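You operate a simulated robot arm through the tools that you are given. There is no shell and no other tool. Be economical: measure what you need, move in short steps, check, and stop when the job is done.

Carry out the task below with a simulated two-armed robot. There is one attempt and no reset: what you move stays moved.

JOB
Tip the red cup into the sieve, shake it through, and tip the chips into the green bin.
Fine: put cup and sieve back, leave the frame pushed in, spill none. Set down upright: red cup.

It is judged by the outcome, as a careful person would: the job done as asked, and still so three seconds after it is handed in. It fails if anything else is knocked over, pushed out of place, dropped, spilled or broken.

ROBOT AND FRAMES
Two 7-joint arms with fingered hands on one trunk, on a base that drives. Base frame: it is fixed to the floor where the robot stands at the start and does not move with it; the origin is under the middle of the robot, x ahead of it, y to its left, z up. Readings come in cm, rad, newtons and seconds.
The left shoulder is at the start at [6, 17.7, 100], the right one opposite. Places, roughly: black tint bin [90, -120, 90]; blue cup [100, -125, 25]; frame with the red handle [90, 50, 100]; glue bin [90, 30, 100]; grout bin [90, 0, 100]; orange tint bin [90, -100, 90]; orange tub [75, -125, 100]; red tint bin [90, -80, 90]; sand bin [90, -60, 100]; waste bin [90, 80, 100]; white cup [100, -75, 25]; yellow cup [100, -125, 25]. Payload 4 kg a hand.
The tool frame of a hand sits at the grasp point between the pads (the TCP): z along the fingers, y along the line on which they close. The tips reach 3.7 cm beyond it. The gripper opens to 12.4 cm. The gripper's body begins 4.3 cm behind the TCP. The gripper is a hand of 3 fingers: y runs from the thumb to the fingers, the wrist lies at [-1.5, -10.8, -20.2] in the tool frame, and closing takes about 1.5 s.
Orientation is that of the tool frame in the base frame, as [roll, pitch, yaw] about the fixed x, y, z axes, in that order (R = Rz(yaw) Ry(pitch) Rx(roll)). With the fingers straight down and the wrist toward the robot, the tool's x, y and z point along [0, 1, 0], [1, 0, 0] and [0, 0, -1] of the base frame.

CONTROLS
- The arms move only by the tool send_rows. It takes "left_motion", "right_motion" or both (then of equal length, played together; a hand with none holds still); each is one flat list of numbers, 6 for each row, row after row: the shift along the tool's x, y, z in units of 30 mm (1.0 is 30 mm), then the turn, a rotation vector about the tool's x, y, z in units of 5 degrees (1.0 is 5 degrees). In form: [dx, dy, dz, rx, ry, rz, dx, dy, dz, rx, ry, rz, ...]. A call has 1 to 8 rows; each row shifts and turns the commanded pose from where the row before left it, along the tool's axes as they then stand. "left_grip" and "right_grip" are, for a hand that has rows, the finger opening in mm, from 0 to 124, set as the call begins (left out, the last holds). A call with a number of a shift or a turn outside -1 to 1 is refused whole. Each row takes 0.2 s and may step no farther than 5 cm and 0.15 rad from the row before; otherwise, or with a gripper value out of range, the whole call is refused. A pose out of reach is approached as far as the arm can. The call stops where the force on the tool passes 40 N (or 10 N more than at its start, if that is more) or the arm is blocked; 0.2 s more then pass. The fingers move at their own pace (about 7.2 cm/s each) and stop on an object; they squeeze with about 33 N. The grip force told is the motor's: it shows also when the fingers shut on nothing. Time passes only in rows, and 0.2 s behind the last, so rows that do not move let the fingers close. The reply holds the time, the measured pose of the TCP, the force on the tool along the base axes, the opening and the grip force, in the units named above and with some noise, with the torque about the TCP (base axes, N m) and any sound that the robot's microphone picked up.
- Cameras (640 x 400 px; columns grow to the right, rows downward): "scene" is now at [3.97, 4.75, 165.28]; the picture's right is [0.55, -0.84, 0.00], its down [-0.55, -0.36, -0.76] and it looks along [0.63, 0.41, -0.65] (base axes); focal length 294 px, centre (320, 200). "left" rides on the left gripper at [-6.4, -7.6, -13.7] in its tool frame; the picture's right is [-0.84, -0.26, 0.48], its down [0.48, -0.76, 0.43] and it looks along [0.26, 0.60, 0.76] (tool axes); focal length 256 px, centre (320, 200). "right" rides on the right gripper at [6.4, -7.6, -13.7] in its tool frame; the picture's right is [-0.84, 0.26, -0.48], its down [-0.48, -0.76, 0.43] and it looks along [-0.26, 0.60, 0.76] (tool axes); focal length 256 px, centre (320, 200). There is no depth. A picture from a camera that has moved, and an enlarged one, comes with that camera's place and axes in the base frame and with its lens.
- grab_frame(camera): a new picture of that camera. It takes no simulated time.
- lift_body(by): slides the trunk up (or, below 0, down) by that many cm; the arms and the scene camera ride with it, the base frame stays. It gives what a move gives, with no picture.
- base_move(legs): drives the robot by 1 to 6 legs, each [ahead, left, turn to the left] in cm, cm and rad, along the robot's own axes; the way and the turn of a leg run together, so that a leg with both is an arc; at most 150 cm and 3.142 rad a leg. The arms and the cameras ride along, it lands a little off, and it stops where it bumps. It gives what a move gives.
- set_fingers(index, middle, thumb_bend, thumb_turn, hand): sets how far each is bent, from 0 (flat) to 1 (curled in); at 0.3 the hand is open as for a grip, at 0.7 the pads meet at the TCP. One left out holds its place. A second passes; each finger stops where it meets its share of the squeeze, and holds until it gets a number again. A gripper value or a shape takes the hand back. It gives what a move gives, with no picture; readings hold the bend of each and the force on the fingers (four entries, about 0 where the hand has none), thumb and palm. thumb_turn goes from beside the hand (0) to across from the fingers (1), as for a grip.
- hand_shape(shape, hand): the hand has 3 fingers and takes this shape, open, in about a second: jaw (thumb against the fingers, like two jaws); tri (thumb and two fingers); tip (a fingertip pinch); poke (one finger out to press); point (the index stretched); flat (the hand flat); cup (the hand cupped); fist (a fist). The gripper value then closes the fingers along that shape, each until it touches; the sizes above hold for jaw. It gives what a move gives, with no picture.
- aim_head(pan, tilt): turns the head with the scene camera to pan (to the left, within 1.501 rad either way) and tilt (down, from -0.506 to 1.204), counted from straight ahead of the robot. It gives what a move gives.
- enlarge(camera, box): a new picture of the part [left, top, right, bottom] of that camera's present view, enlarged. It takes no simulated time.
- finish_job(): hands the job in; it is judged then, once.

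Work in short steps. Places have to be worked out from the pictures, the camera data and where the tool is seen: move nearer, look again, correct. Check each grasp and each placing, and mend what went wrong. You have 120 turns and 88 pictures in all, those below and enlarged ones among them. Open the grippers and draw the arms clear of the work before you hand the job in, unless the task says otherwise; then end with one line.

The tools are called after "Call:" as a command line: name --argument value ..., lists and objects as JSON in quotes. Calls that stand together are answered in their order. send_rows: Moves the arms, as the interface text tells. Its arguments: {"type":"object","properties":{"left_motion":{"type":"array","items":{"type":"number"}},"left_grip":{"type":"number"},"right_motion":{"type":"array","items":{"type":"number"}},"right_grip":{"type":"number"}},"required":[]} The other tools are called the same way: lift_body (by) slides the trunk up or down; hand_shape (shape, hand) gives the hand a shape; set_fingers (index, middle, thumb_bend, thumb_turn, hand) moves the fingers one by one; base_move (legs) drives the base; aim_head (pan, tilt) turns the head that bears the scene camera; grab_frame (camera) takes a picture; enlarge (camera, box) takes an enlarged picture of a part of a camera's view; finish_job () hands the job in.

At the start:

```text
time: 0.0
left_ee_pos: [37.26, 53.5, 133.81]
left_ee_rot: [3.141, 0.0, 1.572]
left_wrist_force: [0.2, 0.7, 0.6]
left_torque: [0.06, 0.02, 0.02]
left_finger_gap: 12.36
left_grasp_force: 0.1
left_shape: jaw
left_bend: [0.3, 0.3, 0.3, 0.98]
left_finger forces: [0.0, 0.1, 0.0, 0.1, 0.0, 0.0]
right_ee_pos: [51.79, 5.37, 132.91]
right_ee_rot: [3.141, -0.001, 1.571]
right_wrist_force: [0.0, 0.3, -0.7]
right_torque: [0.0, 0.02, -0.01]
right_finger_gap: 12.36
right_grasp_force: 0.1
right_shape: jaw
right_bend: [0.3, 0.3, 0.3, 0.98]
right_finger forces: [0.1, 0.0, 0.0, 0.0, 0.1, 0.0]
trunk travel left (down, up): [-52.5, 6.5]
robot x, y, heading: [-0.27, 0.19, 0.001]
head pan, tilt: [0.578, 0.712]
```

scene: 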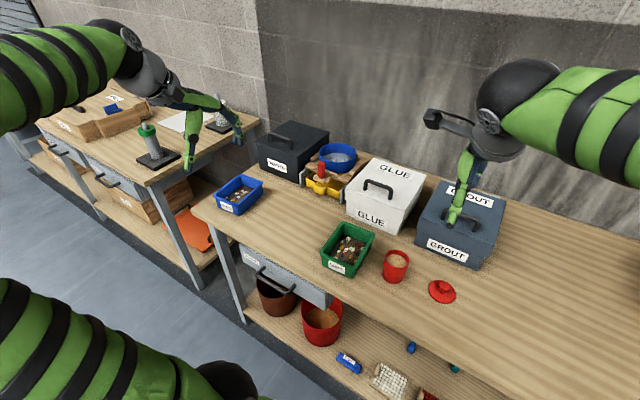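
right: 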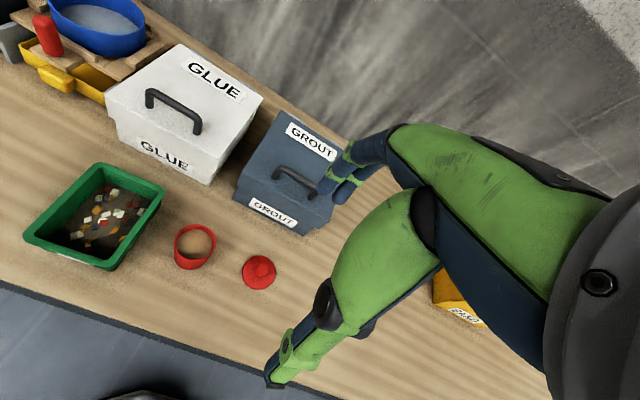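
left: 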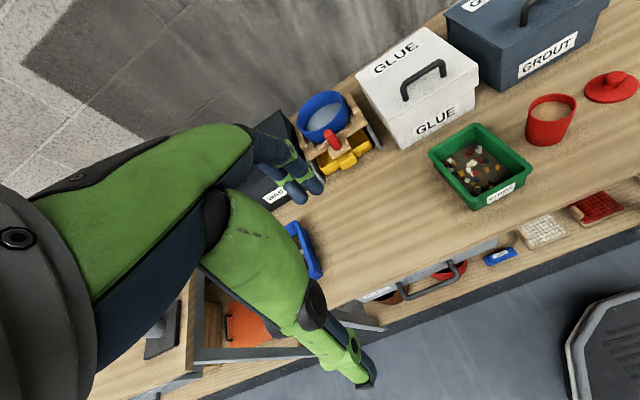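

The sieve (blue ring) seems to sit on the frame with the red handle over a yellow tray. I look closer at it.

Call:
enlarge --camera "scene" --box '[240, 110, 440, 235]'

Call:
enlarge --camera "scene" --box '[310, 210, 470, 310]'

Call:
enlarge --camera "left" --box '[240, 50, 440, 205]'

```text
3.20 times, centred on (340, 172) of scene
camera zoom: at [3.97, 4.75, 165.28], right [0.55, -0.84, 0.0], down [-0.55, -0.36, -0.76], along [0.63, 0.41, -0.65], focal length 940 px, centre (256, 288)
```

zoom: 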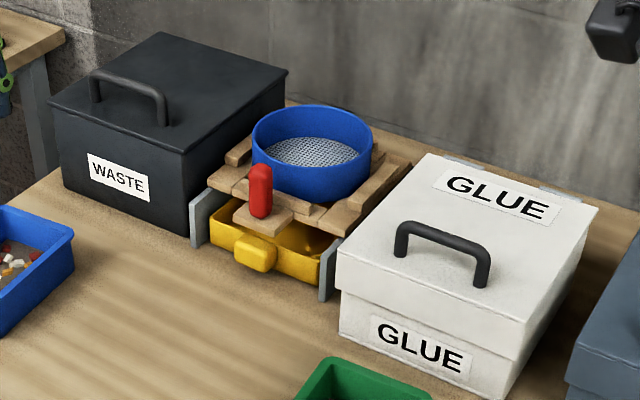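

```text
4.00 times, centred on (390, 260) of scene
camera zoom: at [3.97, 4.75, 165.28], right [0.55, -0.84, 0.0], down [-0.55, -0.36, -0.76], along [0.63, 0.41, -0.65], focal length 1175 px, centre (40, -40)
```

zoom: 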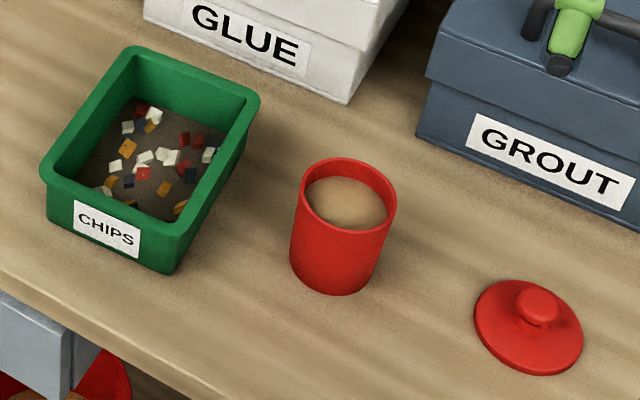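

```text
2.58 times, centred on (340, 128) of left
camera zoom: at [29.59, 47.12, 147.38], right [-0.26, -0.84, -0.48], down [-0.76, 0.48, -0.43], along [0.6, 0.26, -0.76], focal length 661 px, centre (268, 387)
```

zoom: 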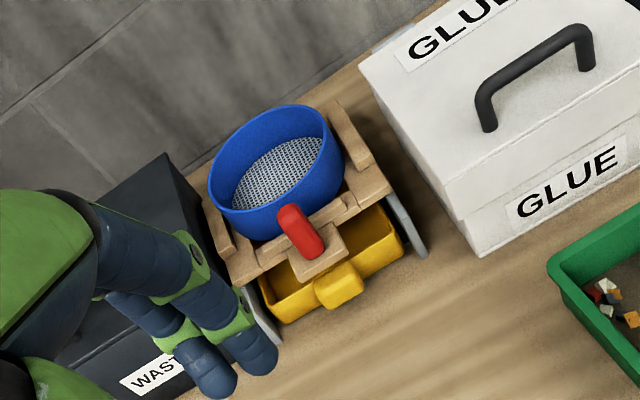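

Working from the pictures: cup rim centre is about [60, 14.7, 97.5], sieve rim about [91.6, 53.7, 103.3], handle about [80.7, 54.3, 101.7], bin rim about [58.6, 30.3, 95.4] and the table top about 86. I look down to see the clearance between base and table.

Call:
aim_head --pan 0.0 --tilt 1.2

Call:
grab_frame --camera "scene"

```text
time: 1.0
left_ee_pos: [37.03, 53.54, 133.75]
left_ee_rot: [-3.141, 0.001, 1.57]
left_wrist_force: [0.5, 0.4, -0.1]
left_torque: [-0.03, 0.01, -0.02]
left_finger_gap: 12.35
left_grasp_force: 0.1
left_shape: jaw
left_bend: [0.3, 0.3, 0.3, 0.98]
left_finger forces: [0.0, 0.0, 0.0, 0.0, 0.0, 0.1]
right_ee_pos: [51.81, 5.3, 132.88]
right_ee_rot: [3.14, 0.0, 1.571]
right_wrist_force: [0.4, 0.0, -0.4]
right_torque: [-0.01, 0.01, -0.01]
right_finger_gap: 12.35
right_grasp_force: 0.1
right_shape: jaw
right_bend: [0.3, 0.3, 0.3, 0.98]
right_finger forces: [0.0, 0.0, 0.0, 0.1, 0.1, 0.0]
trunk travel left (down, up): [-52.5, 6.5]
robot x, y, heading: [-0.2, 0.12, 0.001]
head pan, tilt: [0.0, 1.201]
```

```text
81 pictures are left
camera scene: at [2.5, 0.14, 161.78], right [0.0, -1.0, 0.0], down [-0.93, 0.0, -0.36], along [0.36, 0.0, -0.93], focal length 294 px, centre (320, 200)
```

scene: 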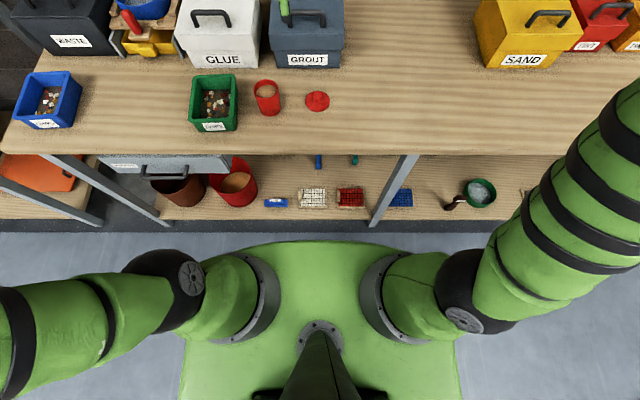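

The table edge is at x≈46 and the base front at about 29, so I can drive 12 cm ahead. After that I turn the left hand for a side grasp.

Call:
base_move --legs '[[12, 0, 0]]'

Call:
send_rows --left_motion '[0, 0, 0, -0.55, 0.55, 0.953, 0, 0, 0, -0.55, 0.55, 0.953, 0, 0, 0, -0.55, 0.55, 0.953, 0, 0, 0, -0.55, 0.55, 0.953, 0, 0, 0, -0.55, 0.55, 0.953, 0, 0, 0, -0.55, 0.55, 0.953, 0, 0, 0, -0.55, 0.55, 0.953, 0, 0, 0, -0.55, 0.55, 0.953]'

Call:
send_rows --left_motion '[0, 0, 0, -0.55, 0.55, 0.953, 0, 0, 0, -0.55, 0.55, 0.953, 0, 0, 0, -0.55, 0.55, 0.953, 0, 0, 0, -0.55, 0.55, 0.953, 0, 0, 0, -0.55, 0.55, 0.953, 0, 0, 0, -0.55, 0.55, 0.953, 0, 0, 0, -0.55, 0.55, 0.953, 0, 0, 0, -0.55, 0.55, 0.953]'

```text
time: 2.2
left_ee_pos: [49.29, 53.52, 133.63]
left_ee_rot: [-3.139, 0.0, 1.57]
left_wrist_force: [0.2, 0.9, -0.2]
left_torque: [0.02, 0.01, -0.01]
left_finger_gap: 12.38
left_grasp_force: 0.1
left_shape: jaw
left_bend: [0.3, 0.3, 0.3, 0.98]
left_finger forces: [0.0, 0.1, 0.0, 0.0, 0.0, 0.0]
right_ee_pos: [63.88, 5.29, 132.8]
right_ee_rot: [-3.139, 0.002, 1.569]
right_wrist_force: [0.0, 0.0, -0.3]
right_torque: [0.02, 0.04, 0.01]
right_finger_gap: 12.38
right_grasp_force: 0.2
right_shape: jaw
right_bend: [0.3, 0.3, 0.3, 0.98]
right_finger forces: [0.0, 0.1, 0.1, 0.1, 0.1, 0.1]
trunk travel left (down, up): [-52.5, 6.5]
robot x, y, heading: [12.02, -0.42, 0.001]
head pan, tilt: [0.0, 1.201]
```

```text
time: 4.0
left_ee_pos: [49.23, 53.46, 133.81]
left_ee_rot: [2.893, -0.478, 0.95]
left_wrist_force: [0.8, -0.5, 0.4]
left_torque: [0.01, -0.01, 0.01]
left_finger_gap: 12.35
left_grasp_force: 0.0
left_shape: jaw
left_bend: [0.3, 0.3, 0.3, 0.98]
left_finger forces: [0.0, 0.0, 0.1, 0.0, 0.0, 0.0]
right_ee_pos: [63.71, 5.28, 132.92]
right_ee_rot: [3.14, -0.001, 1.571]
right_wrist_force: [-0.6, 0.0, -1.1]
right_torque: [-0.03, 0.0, -0.03]
right_finger_gap: 12.37
right_grasp_force: 0.0
right_shape: jaw
right_bend: [0.3, 0.3, 0.3, 0.98]
right_finger forces: [0.0, 0.1, 0.0, 0.0, 0.0, 0.0]
trunk travel left (down, up): [-52.5, 6.5]
robot x, y, heading: [12.02, -0.35, -0.0]
head pan, tilt: [0.0, 1.201]
```

```text
time: 5.8
left_ee_pos: [49.07, 53.56, 133.76]
left_ee_rot: [3.062, -0.997, 0.15]
left_wrist_force: [-1.3, -0.7, 0.3]
left_torque: [0.02, -0.02, 0.0]
left_finger_gap: 12.38
left_grasp_force: 0.1
left_shape: jaw
left_bend: [0.3, 0.3, 0.3, 0.98]
left_finger forces: [0.0, 0.1, 0.0, 0.1, 0.0, 0.0]
right_ee_pos: [63.8, 5.36, 132.89]
right_ee_rot: [-3.142, 0.0, 1.571]
right_wrist_force: [0.6, 0.2, 0.1]
right_torque: [0.01, 0.0, 0.0]
right_finger_gap: 12.36
right_grasp_force: 0.0
right_shape: jaw
right_bend: [0.3, 0.3, 0.3, 0.98]
right_finger forces: [0.1, 0.1, 0.0, 0.0, 0.1, 0.1]
trunk travel left (down, up): [-52.5, 6.5]
robot x, y, heading: [12.04, -0.22, -0.001]
head pan, tilt: [0.0, 1.201]
```

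The hand is turned as planned. I move the right hand out of the way to the right while the left goes toward the cup's y.

Call:
send_rows --left_motion '[0, 1, 0, -0.55, 0.55, 0.953, 0, 1, 0, 0, 0, 0, 0, 1, 0, 0, 0, 0, 0, 1, 0, 0, 0, 0, 0, 1, 0, 0, 0, 0, 0, 1, 0, 0, 0, 0, 0, 1, 0, 0, 0, 0, 0, 1, 0, 0, 0, 0]' --right_motion '[-1, 0, 0, 0, 0, 0, -1, 0, 0, 0, 0, 0, -1, 0, 0, 0, 0, 0, -1, 0, 0, 0, 0, 0, -1, 0, 0, 0, 0, 0, -1, 0, 0, 0, 0, 0, -1, 0, 0, 0, 0, 0, -1, 0, 0, 0, 0, 0]'

Call:
grab_frame --camera "left"

```text
time: 7.6
left_ee_pos: [49.47, 29.25, 133.95]
left_ee_rot: [3.14, -1.048, 0.003]
left_wrist_force: [0.8, 0.4, 0.9]
left_torque: [0.0, 0.03, 0.02]
left_finger_gap: 12.38
left_grasp_force: 0.1
left_shape: jaw
left_bend: [0.3, 0.3, 0.3, 0.98]
left_finger forces: [0.0, 0.1, 0.1, 0.0, 0.0, 0.0]
right_ee_pos: [63.81, -18.9, 132.89]
right_ee_rot: [3.141, 0.001, 1.572]
right_wrist_force: [1.1, -0.5, -0.4]
right_torque: [-0.03, -0.04, -0.02]
right_finger_gap: 12.38
right_grasp_force: 0.1
right_shape: jaw
right_bend: [0.3, 0.3, 0.3, 0.98]
right_finger forces: [0.0, 0.0, 0.0, 0.0, 0.0, 0.0]
trunk travel left (down, up): [-52.5, 6.5]
robot x, y, heading: [11.72, 0.03, -0.004]
head pan, tilt: [0.0, 1.201]
```

```text
80 pictures are left
camera left: at [34.47, 36.89, 135.16], right [0.0, 0.26, -0.97], down [0.62, 0.76, 0.2], along [0.79, -0.6, -0.16], focal length 256 px, centre (320, 200)
```

left: 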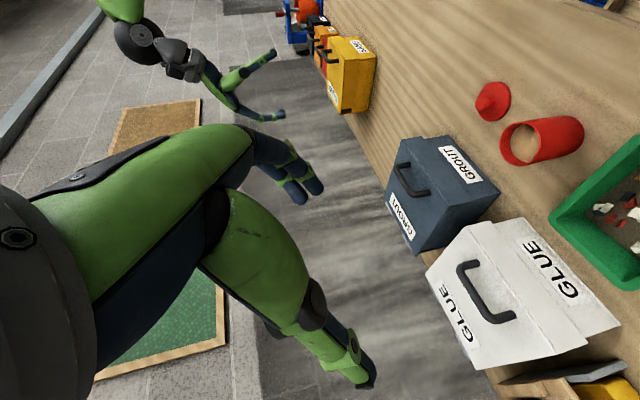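

The cup is visible ahead. I line up in y, then descend to a pre-grasp in front of it.

Call:
send_rows --left_motion '[0, 0.97, 0, 0, 0, 0, 0, 0.97, 0, 0, 0, 0, 0, 0.97, 0, 0, 0, 0, 0, 0.97, 0, 0, 0, 0, 0, 0.97, 0, 0, 0, 0, -1, 0, 0.38, 0, 0, 0, -1, 0, 0.38, 0, 0, 0, -1, 0, 0.38, 0, 0, 0]'

Call:
send_rows --left_motion '[-1, 0, 0.38, 0, 0, 0, -1, 0, 0.38, 0, 0, 0, -1, 0, 0.38, 0, 0, 0, -1, 0, 0.38, 0, 0, 0, -1, 0, 0.38, 0, 0, 0, -1, 0, 0.38, 0, 0, 0, -1, 0, 0.38, 0, 0, 0, -1, 0, 0.38, 0, 0, 0]'

Call:
grab_frame --camera "left"

Call:
grab_frame --camera "scene"

```text
time: 9.4
left_ee_pos: [50.32, 15.16, 129.92]
left_ee_rot: [-3.14, -1.046, -0.003]
left_wrist_force: [0.4, -0.1, 0.2]
left_torque: [-0.03, -0.01, 0.01]
left_finger_gap: 12.38
left_grasp_force: 0.0
left_shape: jaw
left_bend: [0.3, 0.3, 0.3, 0.98]
left_finger forces: [0.0, 0.0, 0.0, 0.0, 0.1, 0.0]
left hand out of reach, approached as far as the arm can: row 7, 8
right_ee_pos: [63.72, -18.67, 132.88]
right_ee_rot: [-3.141, -0.001, 1.569]
right_wrist_force: [-0.3, -0.2, 0.2]
right_torque: [0.01, 0.01, 0.0]
right_finger_gap: 12.35
right_grasp_force: 0.1
right_shape: jaw
right_bend: [0.3, 0.3, 0.3, 0.98]
right_finger forces: [0.0, 0.1, 0.0, 0.0, 0.1, 0.1]
trunk travel left (down, up): [-52.5, 6.5]
robot x, y, heading: [11.78, 0.21, -0.001]
head pan, tilt: [0.0, 1.201]
```

```text
time: 11.2
left_ee_pos: [60.34, 17.84, 119.13]
left_ee_rot: [-3.141, -1.045, -0.001]
left_wrist_force: [0.5, 0.4, 1.1]
left_torque: [0.02, -0.04, -0.03]
left_finger_gap: 12.42
left_grasp_force: 0.0
left_shape: jaw
left_bend: [0.3, 0.3, 0.3, 0.98]
left_finger forces: [0.0, 0.0, 0.1, 0.0, 0.0, 0.1]
left hand out of reach, approached as far as the arm can: row 1, 2, 3, 4, 5, 6, 7, 8
right_ee_pos: [63.86, -18.75, 132.81]
right_ee_rot: [-3.141, -0.001, 1.569]
right_wrist_force: [0.7, -0.1, 0.6]
right_torque: [0.0, 0.03, -0.02]
right_finger_gap: 12.35
right_grasp_force: 0.0
right_shape: jaw
right_bend: [0.3, 0.3, 0.3, 0.98]
right_finger forces: [0.0, 0.0, 0.0, 0.0, 0.0, 0.0]
trunk travel left (down, up): [-52.5, 6.5]
robot x, y, heading: [11.91, 0.07, -0.002]
head pan, tilt: [0.0, 1.201]
```

```text
79 pictures are left
camera left: at [45.24, 25.4, 120.43], right [0.0, 0.26, -0.97], down [0.62, 0.76, 0.2], along [0.79, -0.6, -0.16], focal length 256 px, centre (320, 200)
```

left: 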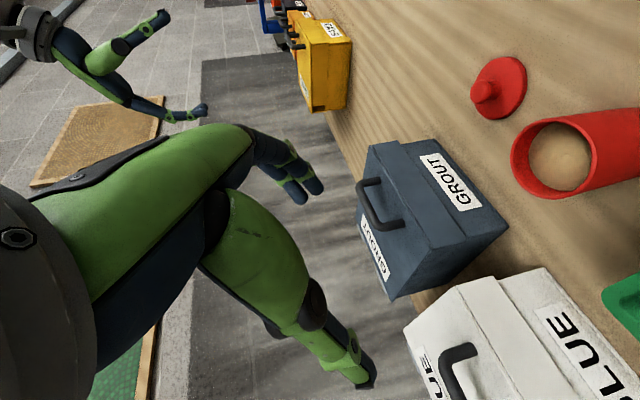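

```text
78 pictures are left
camera scene: at [14.58, 0.14, 161.78], right [0.0, -1.0, 0.0], down [-0.93, 0.0, -0.36], along [0.36, 0.0, -0.93], focal length 294 px, centre (320, 200)
```

scene: 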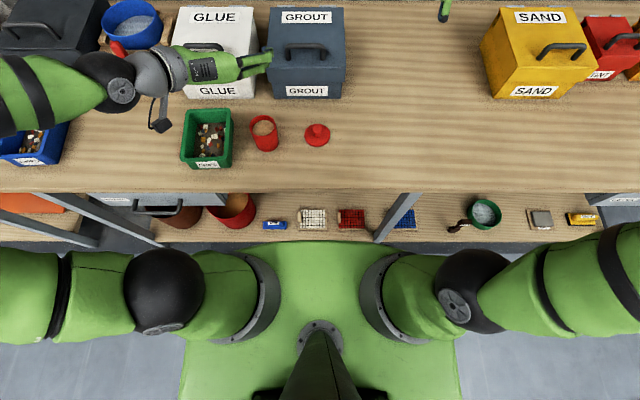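

The front pose was too near the robot for this wrist orientation. I back the base off 14 cm and read the pose again with a null move.

Call:
base_move --legs '[[-14, 0, 0]]'

Call:
send_rows --left_motion '[0, 0, 0, 0, 0, 0]'

```text
time: 12.6
left_ee_pos: [46.03, 17.71, 119.22]
left_ee_rot: [3.141, -1.047, -0.002]
left_wrist_force: [0.2, 0.0, 0.6]
left_torque: [0.0, 0.0, -0.02]
left_finger_gap: 12.38
left_grasp_force: 0.0
left_shape: jaw
left_bend: [0.3, 0.3, 0.3, 0.98]
left_finger forces: [0.0, 0.0, 0.1, 0.0, 0.1, 0.0]
right_ee_pos: [49.63, -18.73, 133.08]
right_ee_rot: [3.14, 0.002, 1.572]
right_wrist_force: [-0.5, 0.2, 0.1]
right_torque: [0.0, -0.03, 0.0]
right_finger_gap: 12.37
right_grasp_force: 0.0
right_shape: jaw
right_bend: [0.3, 0.3, 0.3, 0.98]
right_finger forces: [0.0, 0.0, 0.0, 0.0, 0.1, 0.0]
trunk travel left (down, up): [-52.5, 6.5]
robot x, y, heading: [-2.07, -0.38, 0.0]
head pan, tilt: [0.0, 1.201]
```

```text
time: 13.0
left_ee_pos: [46.13, 17.73, 119.24]
left_ee_rot: [3.14, -1.046, 0.001]
left_wrist_force: [0.6, 0.6, 0.3]
left_torque: [0.02, -0.04, 0.0]
left_finger_gap: 12.37
left_grasp_force: 0.0
left_shape: jaw
left_bend: [0.3, 0.3, 0.3, 0.98]
left_finger forces: [0.0, 0.0, 0.0, 0.1, 0.1, 0.1]
right_ee_pos: [49.68, -18.73, 133.04]
right_ee_rot: [-3.141, -0.001, 1.571]
right_wrist_force: [-0.2, 0.0, 0.1]
right_torque: [0.0, -0.01, 0.01]
right_finger_gap: 12.38
right_grasp_force: 0.0
right_shape: jaw
right_bend: [0.3, 0.3, 0.3, 0.98]
right_finger forces: [0.0, 0.0, 0.0, 0.0, 0.0, 0.1]
trunk travel left (down, up): [-52.5, 6.5]
robot x, y, heading: [-2.16, -0.01, -0.0]
head pan, tilt: [0.0, 1.201]
```

The command follows the measured pose. I move to above the cup and start down.

Call:
send_rows --left_motion '[0.467, 0.2, 0.81, 0, 0, 0, 0.467, 0.2, 0.81, 0, 0, 0, 0.467, 0.2, 0.81, 0, 0, 0, 0.467, 0.2, 0.81, 0, 0, 0, 0.467, 0.2, 0.81, 0, 0, 0, -0.866, 0, 0.5, 0, 0, 0, -0.866, 0, 0.5, 0, 0, 0, -0.866, 0, 0.5, 0, 0, 0]'

Call:
aim_head --pan 0.2 --tilt 0.9

Call:
grab_frame --camera "scene"

Call:
grab_frame --camera "left"

```text
time: 14.8
left_ee_pos: [60.22, 14.68, 109.96]
left_ee_rot: [3.14, -1.047, 0.002]
left_wrist_force: [0.2, 0.5, 0.6]
left_torque: [-0.05, -0.01, 0.03]
left_finger_gap: 12.38
left_grasp_force: 0.0
left_shape: jaw
left_bend: [0.3, 0.3, 0.3, 0.98]
left_finger forces: [0.0, 0.1, 0.0, 0.0, 0.0, 0.1]
right_ee_pos: [49.83, -18.65, 132.93]
right_ee_rot: [-3.14, -0.001, 1.57]
right_wrist_force: [0.3, -0.3, -0.2]
right_torque: [-0.02, 0.03, -0.03]
right_finger_gap: 12.39
right_grasp_force: 0.0
right_shape: jaw
right_bend: [0.3, 0.3, 0.3, 0.98]
right_finger forces: [0.0, 0.1, 0.0, 0.0, 0.1, 0.0]
trunk travel left (down, up): [-52.5, 6.5]
robot x, y, heading: [-2.05, 0.33, -0.003]
head pan, tilt: [0.0, 1.201]
```

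```text
time: 15.6
left_ee_pos: [60.17, 14.71, 110.23]
left_ee_rot: [3.139, -1.044, 0.002]
left_wrist_force: [-0.4, 0.2, 0.1]
left_torque: [0.01, -0.02, 0.0]
left_finger_gap: 12.39
left_grasp_force: 0.0
left_shape: jaw
left_bend: [0.3, 0.3, 0.3, 0.98]
left_finger forces: [0.0, 0.0, 0.1, 0.1, 0.0, 0.0]
right_ee_pos: [49.76, -18.76, 132.86]
right_ee_rot: [3.141, 0.0, 1.571]
right_wrist_force: [0.4, 0.6, 0.4]
right_torque: [-0.01, 0.02, 0.02]
right_finger_gap: 12.38
right_grasp_force: 0.0
right_shape: jaw
right_bend: [0.3, 0.3, 0.3, 0.98]
right_finger forces: [0.0, 0.0, 0.0, 0.0, 0.1, 0.1]
trunk travel left (down, up): [-52.5, 6.5]
robot x, y, heading: [-2.11, -0.06, 0.003]
head pan, tilt: [0.201, 0.901]
```

```text
77 pictures are left
camera scene: at [2.3, 1.63, 163.75], right [0.2, -0.98, 0.0], down [-0.77, -0.16, -0.62], along [0.61, 0.12, -0.78], focal length 294 px, centre (320, 200)
```

scene: 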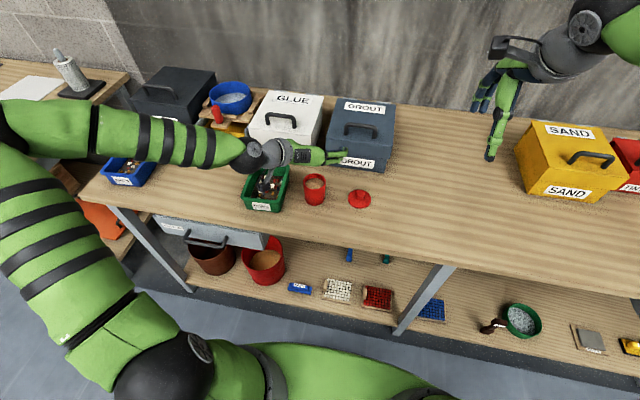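

```text
76 pictures are left
camera left: at [45.21, 22.34, 111.45], right [0.0, 0.26, -0.97], down [0.62, 0.76, 0.2], along [0.79, -0.6, -0.16], focal length 256 px, centre (320, 200)
```

left: 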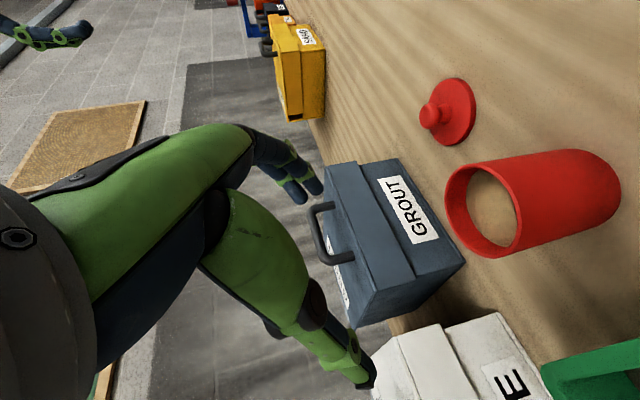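

The cup checks out at about [60, 15.1], but the wrist side would come low over the chips bin. I yaw the hand 30° left so the wrist trails in front of the cup instead.

Call:
send_rows --left_motion '[0, 0, 0, 0.866, 0, -0.5, 0, 0, 0, 0.866, 0, -0.5, 0, 0, 0, 0.866, 0, -0.5, 0, 0, 0, 0.866, 0, -0.5, 0, 0, 0, 0.866, 0, -0.5, 0, 0, 0, 0.866, 0, -0.5]'

Call:
grab_frame --camera "left"

```text
time: 17.0
left_ee_pos: [59.98, 14.94, 110.11]
left_ee_rot: [3.139, -1.046, 0.482]
left_wrist_force: [0.1, -0.7, -1.0]
left_torque: [0.03, 0.02, -0.02]
left_finger_gap: 12.37
left_grasp_force: 0.1
left_shape: jaw
left_bend: [0.3, 0.3, 0.3, 0.98]
left_finger forces: [0.0, 0.0, 0.0, 0.1, 0.1, 0.0]
right_ee_pos: [49.75, -18.75, 133.01]
right_ee_rot: [3.139, 0.0, 1.571]
right_wrist_force: [-0.7, -0.3, 0.3]
right_torque: [0.0, -0.02, -0.01]
right_finger_gap: 12.35
right_grasp_force: 0.1
right_shape: jaw
right_bend: [0.3, 0.3, 0.3, 0.98]
right_finger forces: [0.0, 0.1, 0.1, 0.0, 0.0, 0.0]
trunk travel left (down, up): [-52.5, 6.5]
robot x, y, heading: [-2.08, 0.06, 0.002]
head pan, tilt: [0.201, 0.901]
```

```text
75 pictures are left
camera left: at [43.21, 14.83, 111.42], right [-0.12, 0.23, -0.97], down [0.2, 0.96, 0.2], along [0.97, -0.17, -0.16], focal length 256 px, centre (320, 200)
```

left: 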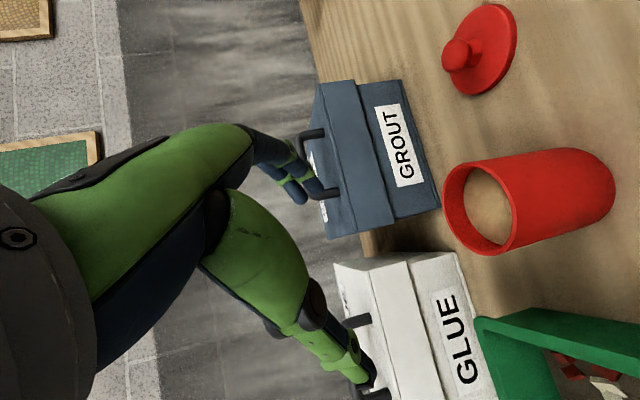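

Cup still reads [59.8, 14.9]. I narrow the opening to 100 mm to stay clear of the bin and descend to mid-upper cup height.

Call:
send_rows --left_motion '[0, 0, 0, 0, 0, 0, -0.746, 0, 0.431, 0, 0, 0, -0.746, 0, 0.431, 0, 0, 0, -0.746, 0, 0.431, 0, 0, 0]' --left_grip 100

Call:
send_rows --left_motion '[-0.746, 0, 0.431, 0, 0, 0, -0.746, 0, 0.431, 0, 0, 0, -0.746, 0, 0.431, 0, 0, 0]'

Call:
grab_frame --camera "left"

Call:
enlarge --camera "scene" --box '[200, 110, 400, 235]'

```text
time: 18.0
left_ee_pos: [60.04, 15.36, 102.09]
left_ee_rot: [3.139, -1.049, 0.525]
left_wrist_force: [0.5, 0.9, 0.2]
left_torque: [0.0, 0.02, 0.0]
left_finger_gap: 10.04
left_grasp_force: 0.0
left_shape: jaw
left_bend: [0.32, 0.35, 0.0, 0.98]
left_finger forces: [0.1, 0.1, 0.1, 0.0, 0.1, 0.0]
left hand out of reach, approached as far as the arm can: row 2
right_ee_pos: [49.81, -18.8, 132.76]
right_ee_rot: [3.141, 0.0, 1.571]
right_wrist_force: [0.1, 0.0, 0.1]
right_torque: [0.03, 0.01, -0.04]
right_finger_gap: 12.41
right_grasp_force: 0.1
right_shape: jaw
right_bend: [0.3, 0.3, 0.3, 0.98]
right_finger forces: [0.1, 0.0, 0.0, 0.0, 0.1, 0.0]
trunk travel left (down, up): [-52.5, 6.5]
robot x, y, heading: [-1.99, 0.03, -0.0]
head pan, tilt: [0.201, 0.901]
```

```text
time: 18.8
left_ee_pos: [59.96, 15.28, 94.4]
left_ee_rot: [-3.141, -1.044, 0.525]
left_wrist_force: [-0.5, -0.2, 0.2]
left_torque: [0.02, -0.01, -0.03]
left_finger_gap: 10.01
left_grasp_force: 0.1
left_shape: jaw
left_bend: [0.32, 0.35, 0.0, 0.98]
left_finger forces: [0.1, 0.0, 0.0, 0.0, 0.1, 0.1]
right_ee_pos: [49.81, -18.78, 132.92]
right_ee_rot: [3.141, -0.001, 1.572]
right_wrist_force: [0.4, 0.0, 0.8]
right_torque: [-0.01, 0.02, 0.01]
right_finger_gap: 12.37
right_grasp_force: 0.0
right_shape: jaw
right_bend: [0.3, 0.3, 0.3, 0.98]
right_finger forces: [0.0, 0.1, 0.1, 0.1, 0.0, 0.1]
trunk travel left (down, up): [-52.5, 6.5]
robot x, y, heading: [-1.88, 0.02, -0.001]
head pan, tilt: [0.201, 0.901]
```

```text
74 pictures are left
camera left: at [43.15, 14.37, 95.66], right [-0.13, 0.22, -0.97], down [0.16, 0.97, 0.2], along [0.98, -0.12, -0.16], focal length 256 px, centre (320, 200)
```

left: 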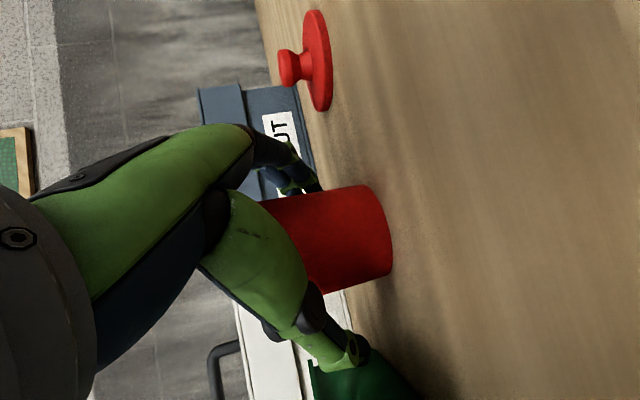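

```text
3.20 times, centred on (300, 172) of scene
camera zoom: at [2.32, 1.64, 163.76], right [0.2, -0.98, 0.0], down [-0.77, -0.16, -0.62], along [0.61, 0.12, -0.78], focal length 940 px, centre (384, 288)
```

zoom: 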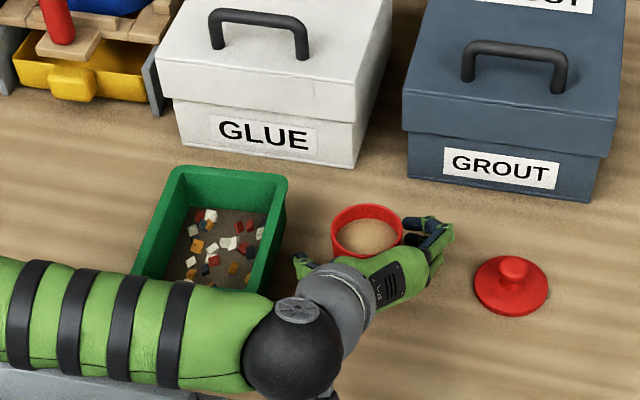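

The cup stands between the thumb and fingers with no contact. I close the grip.

Call:
send_rows --left_motion '[0, 0, 0, 0, 0, 0, 0, 0, 0, 0, 0, 0, 0, 0, 0, 0, 0, 0, 0, 0, 0, 0, 0, 0, 0, 0, 0, 0, 0, 0, 0, 0, 0, 0, 0, 0, 0, 0, 0, 0, 0, 0, 0, 0, 0, 0, 0, 0]' --left_grip 40

Call:
enlarge --camera "scene" --box '[200, 110, 400, 235]'

```text
time: 20.6
left_ee_pos: [59.93, 15.35, 94.45]
left_ee_rot: [3.14, -1.046, 0.525]
left_wrist_force: [-0.9, 2.8, 4.2]
left_torque: [-0.05, -0.19, 0.05]
left_finger_gap: 5.99
left_grasp_force: 32.8
left_shape: jaw
left_bend: [0.39, 0.48, 0.56, 1.0]
left_finger forces: [35.9, 11.5, 0.0, 0.0, 46.3, 0.0]
right_ee_pos: [49.74, -18.67, 132.84]
right_ee_rot: [-3.14, -0.001, 1.57]
right_wrist_force: [0.0, 0.2, 0.0]
right_torque: [-0.02, 0.02, 0.02]
right_finger_gap: 12.39
right_grasp_force: 0.1
right_shape: jaw
right_bend: [0.3, 0.3, 0.3, 0.98]
right_finger forces: [0.1, 0.1, 0.2, 0.0, 0.0, 0.0]
trunk travel left (down, up): [-52.5, 6.5]
robot x, y, heading: [-2.22, 0.09, -0.001]
head pan, tilt: [0.201, 0.901]
```

```text
3.20 times, centred on (300, 172) of scene
camera zoom: at [2.26, 1.65, 163.76], right [0.2, -0.98, 0.0], down [-0.77, -0.16, -0.62], along [0.61, 0.12, -0.78], focal length 940 px, centre (384, 288)
```

zoom: 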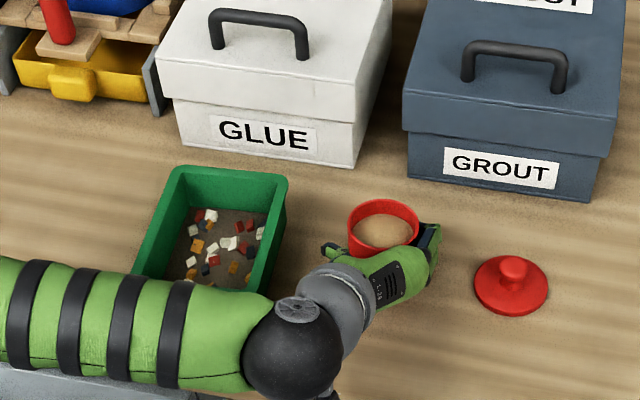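

The cup slid about 1.5 cm into the hand but is held at 33 N and upright. I lift slowly and check.

Call:
send_rows --left_motion '[0.4, 0, -0.23, 0, 0, 0, 0.6, 0, -0.35, 0, 0, 0, 0.6, 0, -0.35, 0, 0, 0, 0.6, 0, -0.35, 0, 0, 0, 0.6, 0, -0.35, 0, 0, 0, 0.6, 0, -0.35, 0, 0, 0]'

Call:
enlarge --camera "scene" --box '[200, 85, 400, 210]'

Call:
grab_frame --camera "left"

```text
time: 22.0
left_ee_pos: [59.98, 15.27, 106.27]
left_ee_rot: [-3.136, -1.048, 0.517]
left_wrist_force: [-0.6, -0.8, -2.1]
left_torque: [0.02, 0.03, -0.01]
left_finger_gap: 5.94
left_grasp_force: 32.6
left_shape: jaw
left_bend: [0.39, 0.48, 0.56, 1.0]
left_finger forces: [36.1, 11.5, 0.1, 0.0, 44.7, 0.1]
right_ee_pos: [49.78, -18.69, 132.76]
right_ee_rot: [3.141, 0.0, 1.571]
right_wrist_force: [0.9, -0.1, 0.8]
right_torque: [0.0, 0.0, 0.01]
right_finger_gap: 12.35
right_grasp_force: 0.0
right_shape: jaw
right_bend: [0.3, 0.3, 0.3, 0.98]
right_finger forces: [0.0, 0.0, 0.0, 0.1, 0.1, 0.0]
trunk travel left (down, up): [-52.5, 6.5]
robot x, y, heading: [-2.37, -0.0, 0.004]
head pan, tilt: [0.201, 0.901]
```

```text
3.20 times, centred on (300, 148) of scene
camera zoom: at [2.32, 1.63, 163.76], right [0.2, -0.98, 0.0], down [-0.77, -0.16, -0.62], along [0.61, 0.12, -0.78], focal length 940 px, centre (384, 368)
```

zoom: 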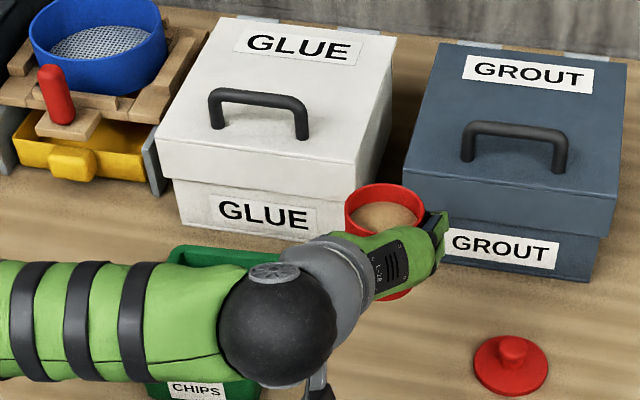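

```text
70 pictures are left
camera left: at [43.2, 14.34, 107.59], right [-0.13, 0.22, -0.97], down [0.16, 0.97, 0.2], along [0.98, -0.12, -0.16], focal length 256 px, centre (320, 200)
```

left: 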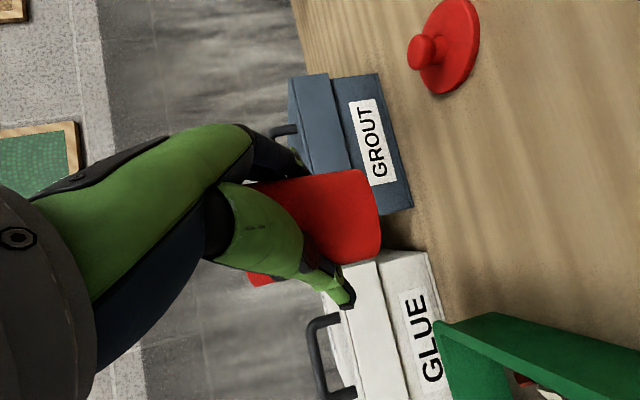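

The cup is held firmly and level. I raise the trunk 6 cm, lift further while yawing the hand back to straight ahead, then drive left toward the sieve.

Call:
lift_body --by 6

Call:
send_rows --left_motion '[0.28, 0, -0.16, -0.866, 0, 0.5, 0.28, 0, -0.16, -0.866, 0, 0.5, 0.28, 0, -0.16, -0.866, 0, 0.5, 0.28, 0, -0.16, -0.866, 0, 0.5, 0.28, 0, -0.16, -0.866, 0, 0.5, 0.28, 0, -0.16, -0.866, 0, 0.5]'

Call:
base_move --legs '[[0, 38, 0]]'

Call:
aim_head --pan 0.2 --tilt 0.7

Call:
grab_frame --camera "scene"

```text
time: 23.0
left_ee_pos: [59.97, 15.2, 112.21]
left_ee_rot: [-3.14, -1.046, 0.523]
left_wrist_force: [-1.2, -0.2, -2.2]
left_torque: [0.04, 0.01, -0.01]
left_finger_gap: 5.96
left_grasp_force: 32.8
left_shape: jaw
left_bend: [0.39, 0.48, 0.56, 1.0]
left_finger forces: [36.2, 11.4, 0.0, 0.0, 44.7, 0.0]
right_ee_pos: [49.78, -18.79, 138.82]
right_ee_rot: [-3.141, 0.0, 1.571]
right_wrist_force: [0.8, -0.1, -0.2]
right_torque: [0.0, -0.02, -0.01]
right_finger_gap: 12.39
right_grasp_force: 0.0
right_shape: jaw
right_bend: [0.3, 0.3, 0.3, 0.98]
right_finger forces: [0.0, 0.0, 0.0, 0.0, 0.0, 0.0]
trunk travel left (down, up): [-58.5, 0.5]
robot x, y, heading: [-1.82, 0.03, -0.001]
head pan, tilt: [0.201, 0.901]
```

```text
time: 24.4
left_ee_pos: [59.92, 15.25, 118.03]
left_ee_rot: [3.141, -1.046, -0.002]
left_wrist_force: [-0.3, -0.1, -2.1]
left_torque: [0.06, -0.02, 0.02]
left_finger_gap: 5.93
left_grasp_force: 33.0
left_shape: jaw
left_bend: [0.39, 0.48, 0.56, 1.0]
left_finger forces: [35.5, 11.2, 0.0, 0.0, 44.2, 0.0]
right_ee_pos: [49.8, -18.72, 138.88]
right_ee_rot: [3.14, 0.001, 1.571]
right_wrist_force: [0.0, -0.3, 0.0]
right_torque: [0.0, 0.0, 0.01]
right_finger_gap: 12.36
right_grasp_force: 0.0
right_shape: jaw
right_bend: [0.3, 0.3, 0.3, 0.98]
right_finger forces: [0.0, 0.0, 0.0, 0.1, 0.0, 0.0]
trunk travel left (down, up): [-58.5, 0.5]
robot x, y, heading: [-2.18, -0.11, -0.001]
head pan, tilt: [0.201, 0.901]
```

```text
time: 26.8
left_ee_pos: [59.95, 53.25, 118.06]
left_ee_rot: [3.141, -1.046, -0.001]
left_wrist_force: [0.2, -0.4, -3.5]
left_torque: [0.05, 0.0, -0.02]
left_finger_gap: 5.91
left_grasp_force: 33.0
left_shape: jaw
left_bend: [0.39, 0.48, 0.56, 1.0]
left_finger forces: [35.5, 11.3, 0.0, 0.1, 44.2, 0.1]
right_ee_pos: [49.7, 19.37, 138.98]
right_ee_rot: [-3.141, 0.0, 1.573]
right_wrist_force: [-0.5, -0.3, 0.3]
right_torque: [-0.02, 0.0, 0.02]
right_finger_gap: 12.36
right_grasp_force: 0.0
right_shape: jaw
right_bend: [0.3, 0.3, 0.3, 0.98]
right_finger forces: [0.0, 0.1, 0.0, 0.0, 0.0, 0.0]
trunk travel left (down, up): [-58.5, 0.5]
robot x, y, heading: [-1.9, 38.15, -0.001]
head pan, tilt: [0.201, 0.901]
```

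```text
time: 27.5
left_ee_pos: [60.0, 53.27, 118.1]
left_ee_rot: [-3.141, -1.046, 0.0]
left_wrist_force: [-1.1, 0.7, -2.9]
left_torque: [0.03, 0.0, -0.02]
left_finger_gap: 5.92
left_grasp_force: 33.1
left_shape: jaw
left_bend: [0.39, 0.48, 0.56, 1.0]
left_finger forces: [35.5, 11.4, 0.0, 0.1, 44.2, 0.1]
right_ee_pos: [49.68, 19.22, 138.9]
right_ee_rot: [3.14, 0.0, 1.571]
right_wrist_force: [0.4, 0.2, 0.2]
right_torque: [-0.01, -0.03, 0.01]
right_finger_gap: 12.41
right_grasp_force: 0.0
right_shape: jaw
right_bend: [0.3, 0.3, 0.3, 0.98]
right_finger forces: [0.0, 0.1, 0.0, 0.0, 0.0, 0.1]
trunk travel left (down, up): [-58.5, 0.5]
robot x, y, heading: [-2.24, 37.79, 0.002]
head pan, tilt: [0.201, 0.7]
```

```text
69 pictures are left
camera scene: at [3.23, 39.78, 171.37], right [0.2, -0.98, 0.0], down [-0.63, -0.13, -0.76], along [0.75, 0.15, -0.64], focal length 294 px, centre (320, 200)
```

scene: 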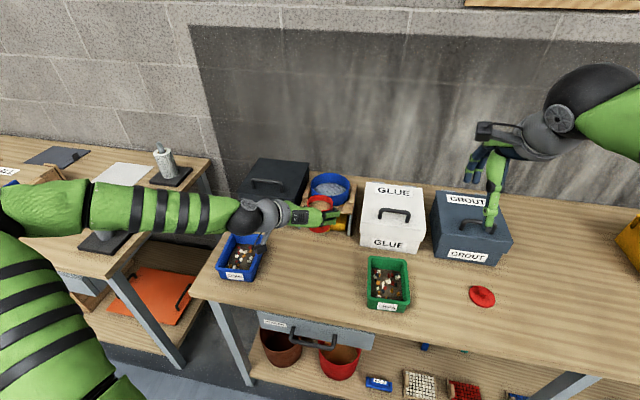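

All level. I drive ahead 15.5 cm; the arm stays well above everything.

Call:
base_move --legs '[[15.5, 0, 0]]'

Call:
send_rows --left_motion '[0.33, -0.25, 0.57, 0, 0, 0, 0.33, -0.25, 0.57, 0, 0, 0, 0.33, -0.25, 0.57, 0, 0, 0, 0.33, -0.25, 0.57, 0, 0, 0, 0.33, -0.25, 0.57, 0, 0, 0]'

Call:
grab_frame --camera "scene"

Call:
grab_frame --camera "left"

```text
time: 28.9
left_ee_pos: [75.73, 53.11, 117.91]
left_ee_rot: [-3.141, -1.047, -0.002]
left_wrist_force: [0.9, -0.2, -2.6]
left_torque: [0.05, 0.02, 0.0]
left_finger_gap: 5.93
left_grasp_force: 32.7
left_shape: jaw
left_bend: [0.39, 0.48, 0.56, 1.0]
left_finger forces: [35.5, 11.3, 0.0, 0.0, 44.0, 0.0]
right_ee_pos: [65.44, 19.18, 138.81]
right_ee_rot: [-3.14, 0.0, 1.571]
right_wrist_force: [0.7, 0.5, -0.8]
right_torque: [0.0, 0.05, 0.02]
right_finger_gap: 12.35
right_grasp_force: 0.0
right_shape: jaw
right_bend: [0.3, 0.3, 0.3, 0.98]
right_finger forces: [0.0, 0.0, 0.1, 0.1, 0.1, 0.1]
trunk travel left (down, up): [-58.5, 0.5]
robot x, y, heading: [13.56, 38.26, 0.002]
head pan, tilt: [0.201, 0.7]
```

```text
time: 30.1
left_ee_pos: [84.06, 55.94, 118.55]
left_ee_rot: [3.091, -1.063, 0.023]
left_wrist_force: [0.7, 0.4, -3.1]
left_torque: [0.01, 0.02, -0.03]
left_finger_gap: 5.91
left_grasp_force: 34.1
left_shape: jaw
left_bend: [0.39, 0.48, 0.57, 1.0]
left_finger forces: [35.3, 11.3, 0.1, 0.0, 44.0, 0.0]
left hand out of reach, approached as far as the arm can: row 5
right_ee_pos: [65.32, 19.19, 138.82]
right_ee_rot: [3.141, 0.0, 1.572]
right_wrist_force: [0.1, 0.8, -0.2]
right_torque: [-0.06, 0.02, -0.01]
right_finger_gap: 12.38
right_grasp_force: 0.0
right_shape: jaw
right_bend: [0.3, 0.3, 0.3, 0.98]
right_finger forces: [0.0, 0.1, 0.0, 0.1, 0.1, 0.0]
trunk travel left (down, up): [-58.5, 0.5]
robot x, y, heading: [13.4, 37.94, -0.003]
head pan, tilt: [0.201, 0.7]
```

```text
68 pictures are left
camera scene: at [18.76, 39.75, 171.38], right [0.2, -0.98, 0.0], down [-0.63, -0.13, -0.76], along [0.75, 0.15, -0.64], focal length 294 px, centre (320, 200)
```

scene: 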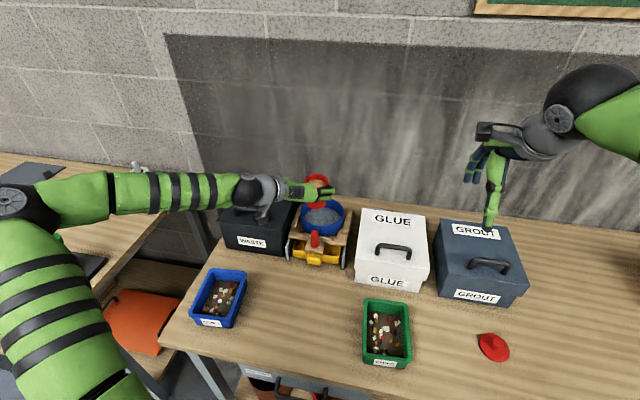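

```text
67 pictures are left
camera left: at [69.23, 63.79, 119.47], right [0.02, 0.23, -0.97], down [0.63, 0.75, 0.19], along [0.78, -0.62, -0.13], focal length 256 px, centre (320, 200)
```

left: 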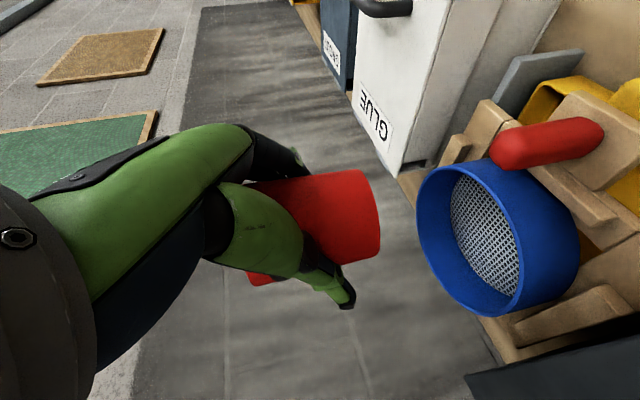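

Reach ends at x≈84 with this posture. I look down to see how much nearer the base may come.

Call:
aim_head --pan 0.0 --tilt 1.2

Call:
grab_frame --camera "scene"

Call:
grab_frame --camera "right"

```text
time: 31.0
left_ee_pos: [84.12, 55.87, 118.56]
left_ee_rot: [3.09, -1.061, 0.023]
left_wrist_force: [-0.2, -0.7, -2.6]
left_torque: [0.07, -0.05, 0.01]
left_finger_gap: 5.94
left_grasp_force: 32.9
left_shape: jaw
left_bend: [0.39, 0.48, 0.57, 1.0]
left_finger forces: [35.2, 11.3, 0.0, 0.0, 43.9, 0.0]
right_ee_pos: [65.5, 19.23, 138.95]
right_ee_rot: [-3.142, -0.001, 1.57]
right_wrist_force: [0.0, -0.6, -0.1]
right_torque: [-0.02, -0.02, 0.01]
right_finger_gap: 12.35
right_grasp_force: 0.1
right_shape: jaw
right_bend: [0.3, 0.3, 0.3, 0.98]
right_finger forces: [0.0, 0.0, 0.0, 0.0, 0.0, 0.0]
trunk travel left (down, up): [-58.5, 0.5]
robot x, y, heading: [14.06, 37.74, -0.0]
head pan, tilt: [0.0, 1.201]
```

```text
66 pictures are left
camera scene: at [16.06, 38.09, 167.78], right [0.0, -1.0, 0.0], down [-0.93, 0.0, -0.36], along [0.36, 0.0, -0.93], focal length 294 px, centre (320, 200)
```

scene: 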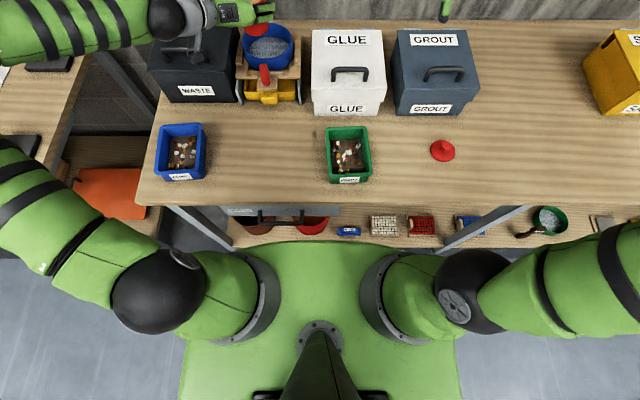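

```text
65 pictures are left
camera right: at [57.72, 25.46, 152.5], right [0.26, -0.84, 0.48], down [-0.76, -0.48, -0.43], along [0.6, -0.26, -0.76], focal length 256 px, centre (320, 200)
```

right: 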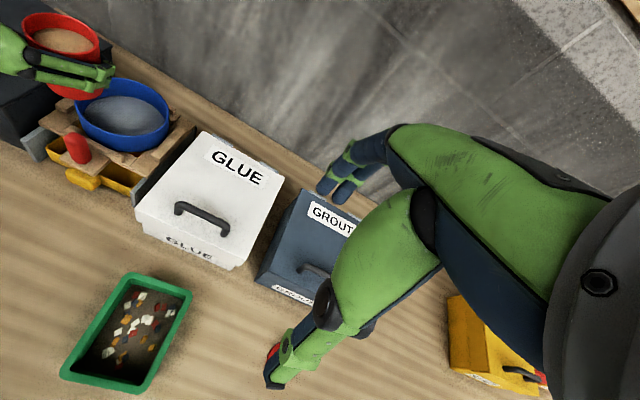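

The base looks round (radius ≈31), so turning right brings the left shoulder forward. I turn 0.6 rad right; the cup sweeps over the glue box with clearance.

Call:
base_move --legs '[[0, 0, -0.6], [-3.4, 4.9, 0]]'

Call:
send_rows --left_motion '[0, 0, 0, 0.866, 0, -0.5, 0, 0, 0, 0.866, 0, -0.5, 0, 0, 0, 0.866, 0, -0.5, 0, 0, 0, 0.866, 0, -0.5, 0, 0, 0, 0.866, 0, -0.5, 0, 0, 0, 0.866, 0, -0.5, 0, 0, 0, 0.866, 0, -0.5]'

Call:
grab_frame --camera "scene"

```text
time: 33.6
left_ee_pos: [81.9, 19.03, 118.67]
left_ee_rot: [3.089, -1.062, -0.574]
left_wrist_force: [-0.6, 1.0, -2.1]
left_torque: [0.03, -0.05, 0.0]
left_finger_gap: 5.9
left_grasp_force: 32.8
left_shape: jaw
left_bend: [0.39, 0.49, 0.57, 1.0]
left_finger forces: [35.0, 11.3, 0.0, 0.0, 43.9, 0.0]
right_ee_pos: [45.6, -0.65, 138.98]
right_ee_rot: [3.141, 0.001, 0.972]
right_wrist_force: [-0.5, 0.1, 0.3]
right_torque: [-0.04, -0.02, -0.05]
right_finger_gap: 12.36
right_grasp_force: 0.0
right_shape: jaw
right_bend: [0.3, 0.3, 0.3, 0.98]
right_finger forces: [0.0, 0.1, 0.0, 0.0, 0.0, 0.0]
trunk travel left (down, up): [-58.5, 0.5]
robot x, y, heading: [13.45, 43.92, -0.599]
head pan, tilt: [0.0, 1.201]
```

```text
time: 35.2
left_ee_pos: [82.6, 21.49, 117.57]
left_ee_rot: [3.084, -1.044, 0.043]
left_wrist_force: [0.5, 0.7, -2.7]
left_torque: [0.05, 0.01, 0.0]
left_finger_gap: 5.88
left_grasp_force: 33.1
left_shape: jaw
left_bend: [0.39, 0.49, 0.57, 1.0]
left_finger forces: [34.3, 11.4, 0.0, 0.0, 43.4, 0.0]
left hand out of reach, approached as far as the arm can: row 6, 7
right_ee_pos: [45.72, -0.74, 138.85]
right_ee_rot: [3.141, -0.001, 0.971]
right_wrist_force: [0.4, 0.7, -0.4]
right_torque: [-0.03, -0.04, -0.01]
right_finger_gap: 12.36
right_grasp_force: 0.1
right_shape: jaw
right_bend: [0.3, 0.3, 0.3, 0.98]
right_finger forces: [0.0, 0.1, 0.0, 0.1, 0.0, 0.0]
trunk travel left (down, up): [-58.5, 0.5]
robot x, y, heading: [13.45, 43.49, -0.6]
head pan, tilt: [0.0, 1.201]
```

```text
64 pictures are left
camera scene: at [15.55, 42.58, 167.78], right [-0.56, -0.83, 0.0], down [-0.77, 0.53, -0.36], along [0.3, -0.2, -0.93], focal length 294 px, centre (320, 200)
```

scene: 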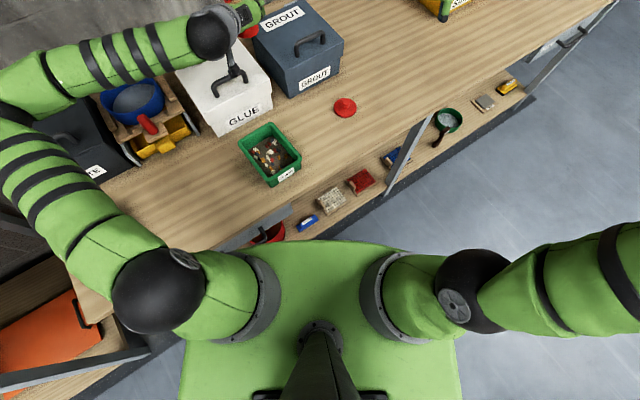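

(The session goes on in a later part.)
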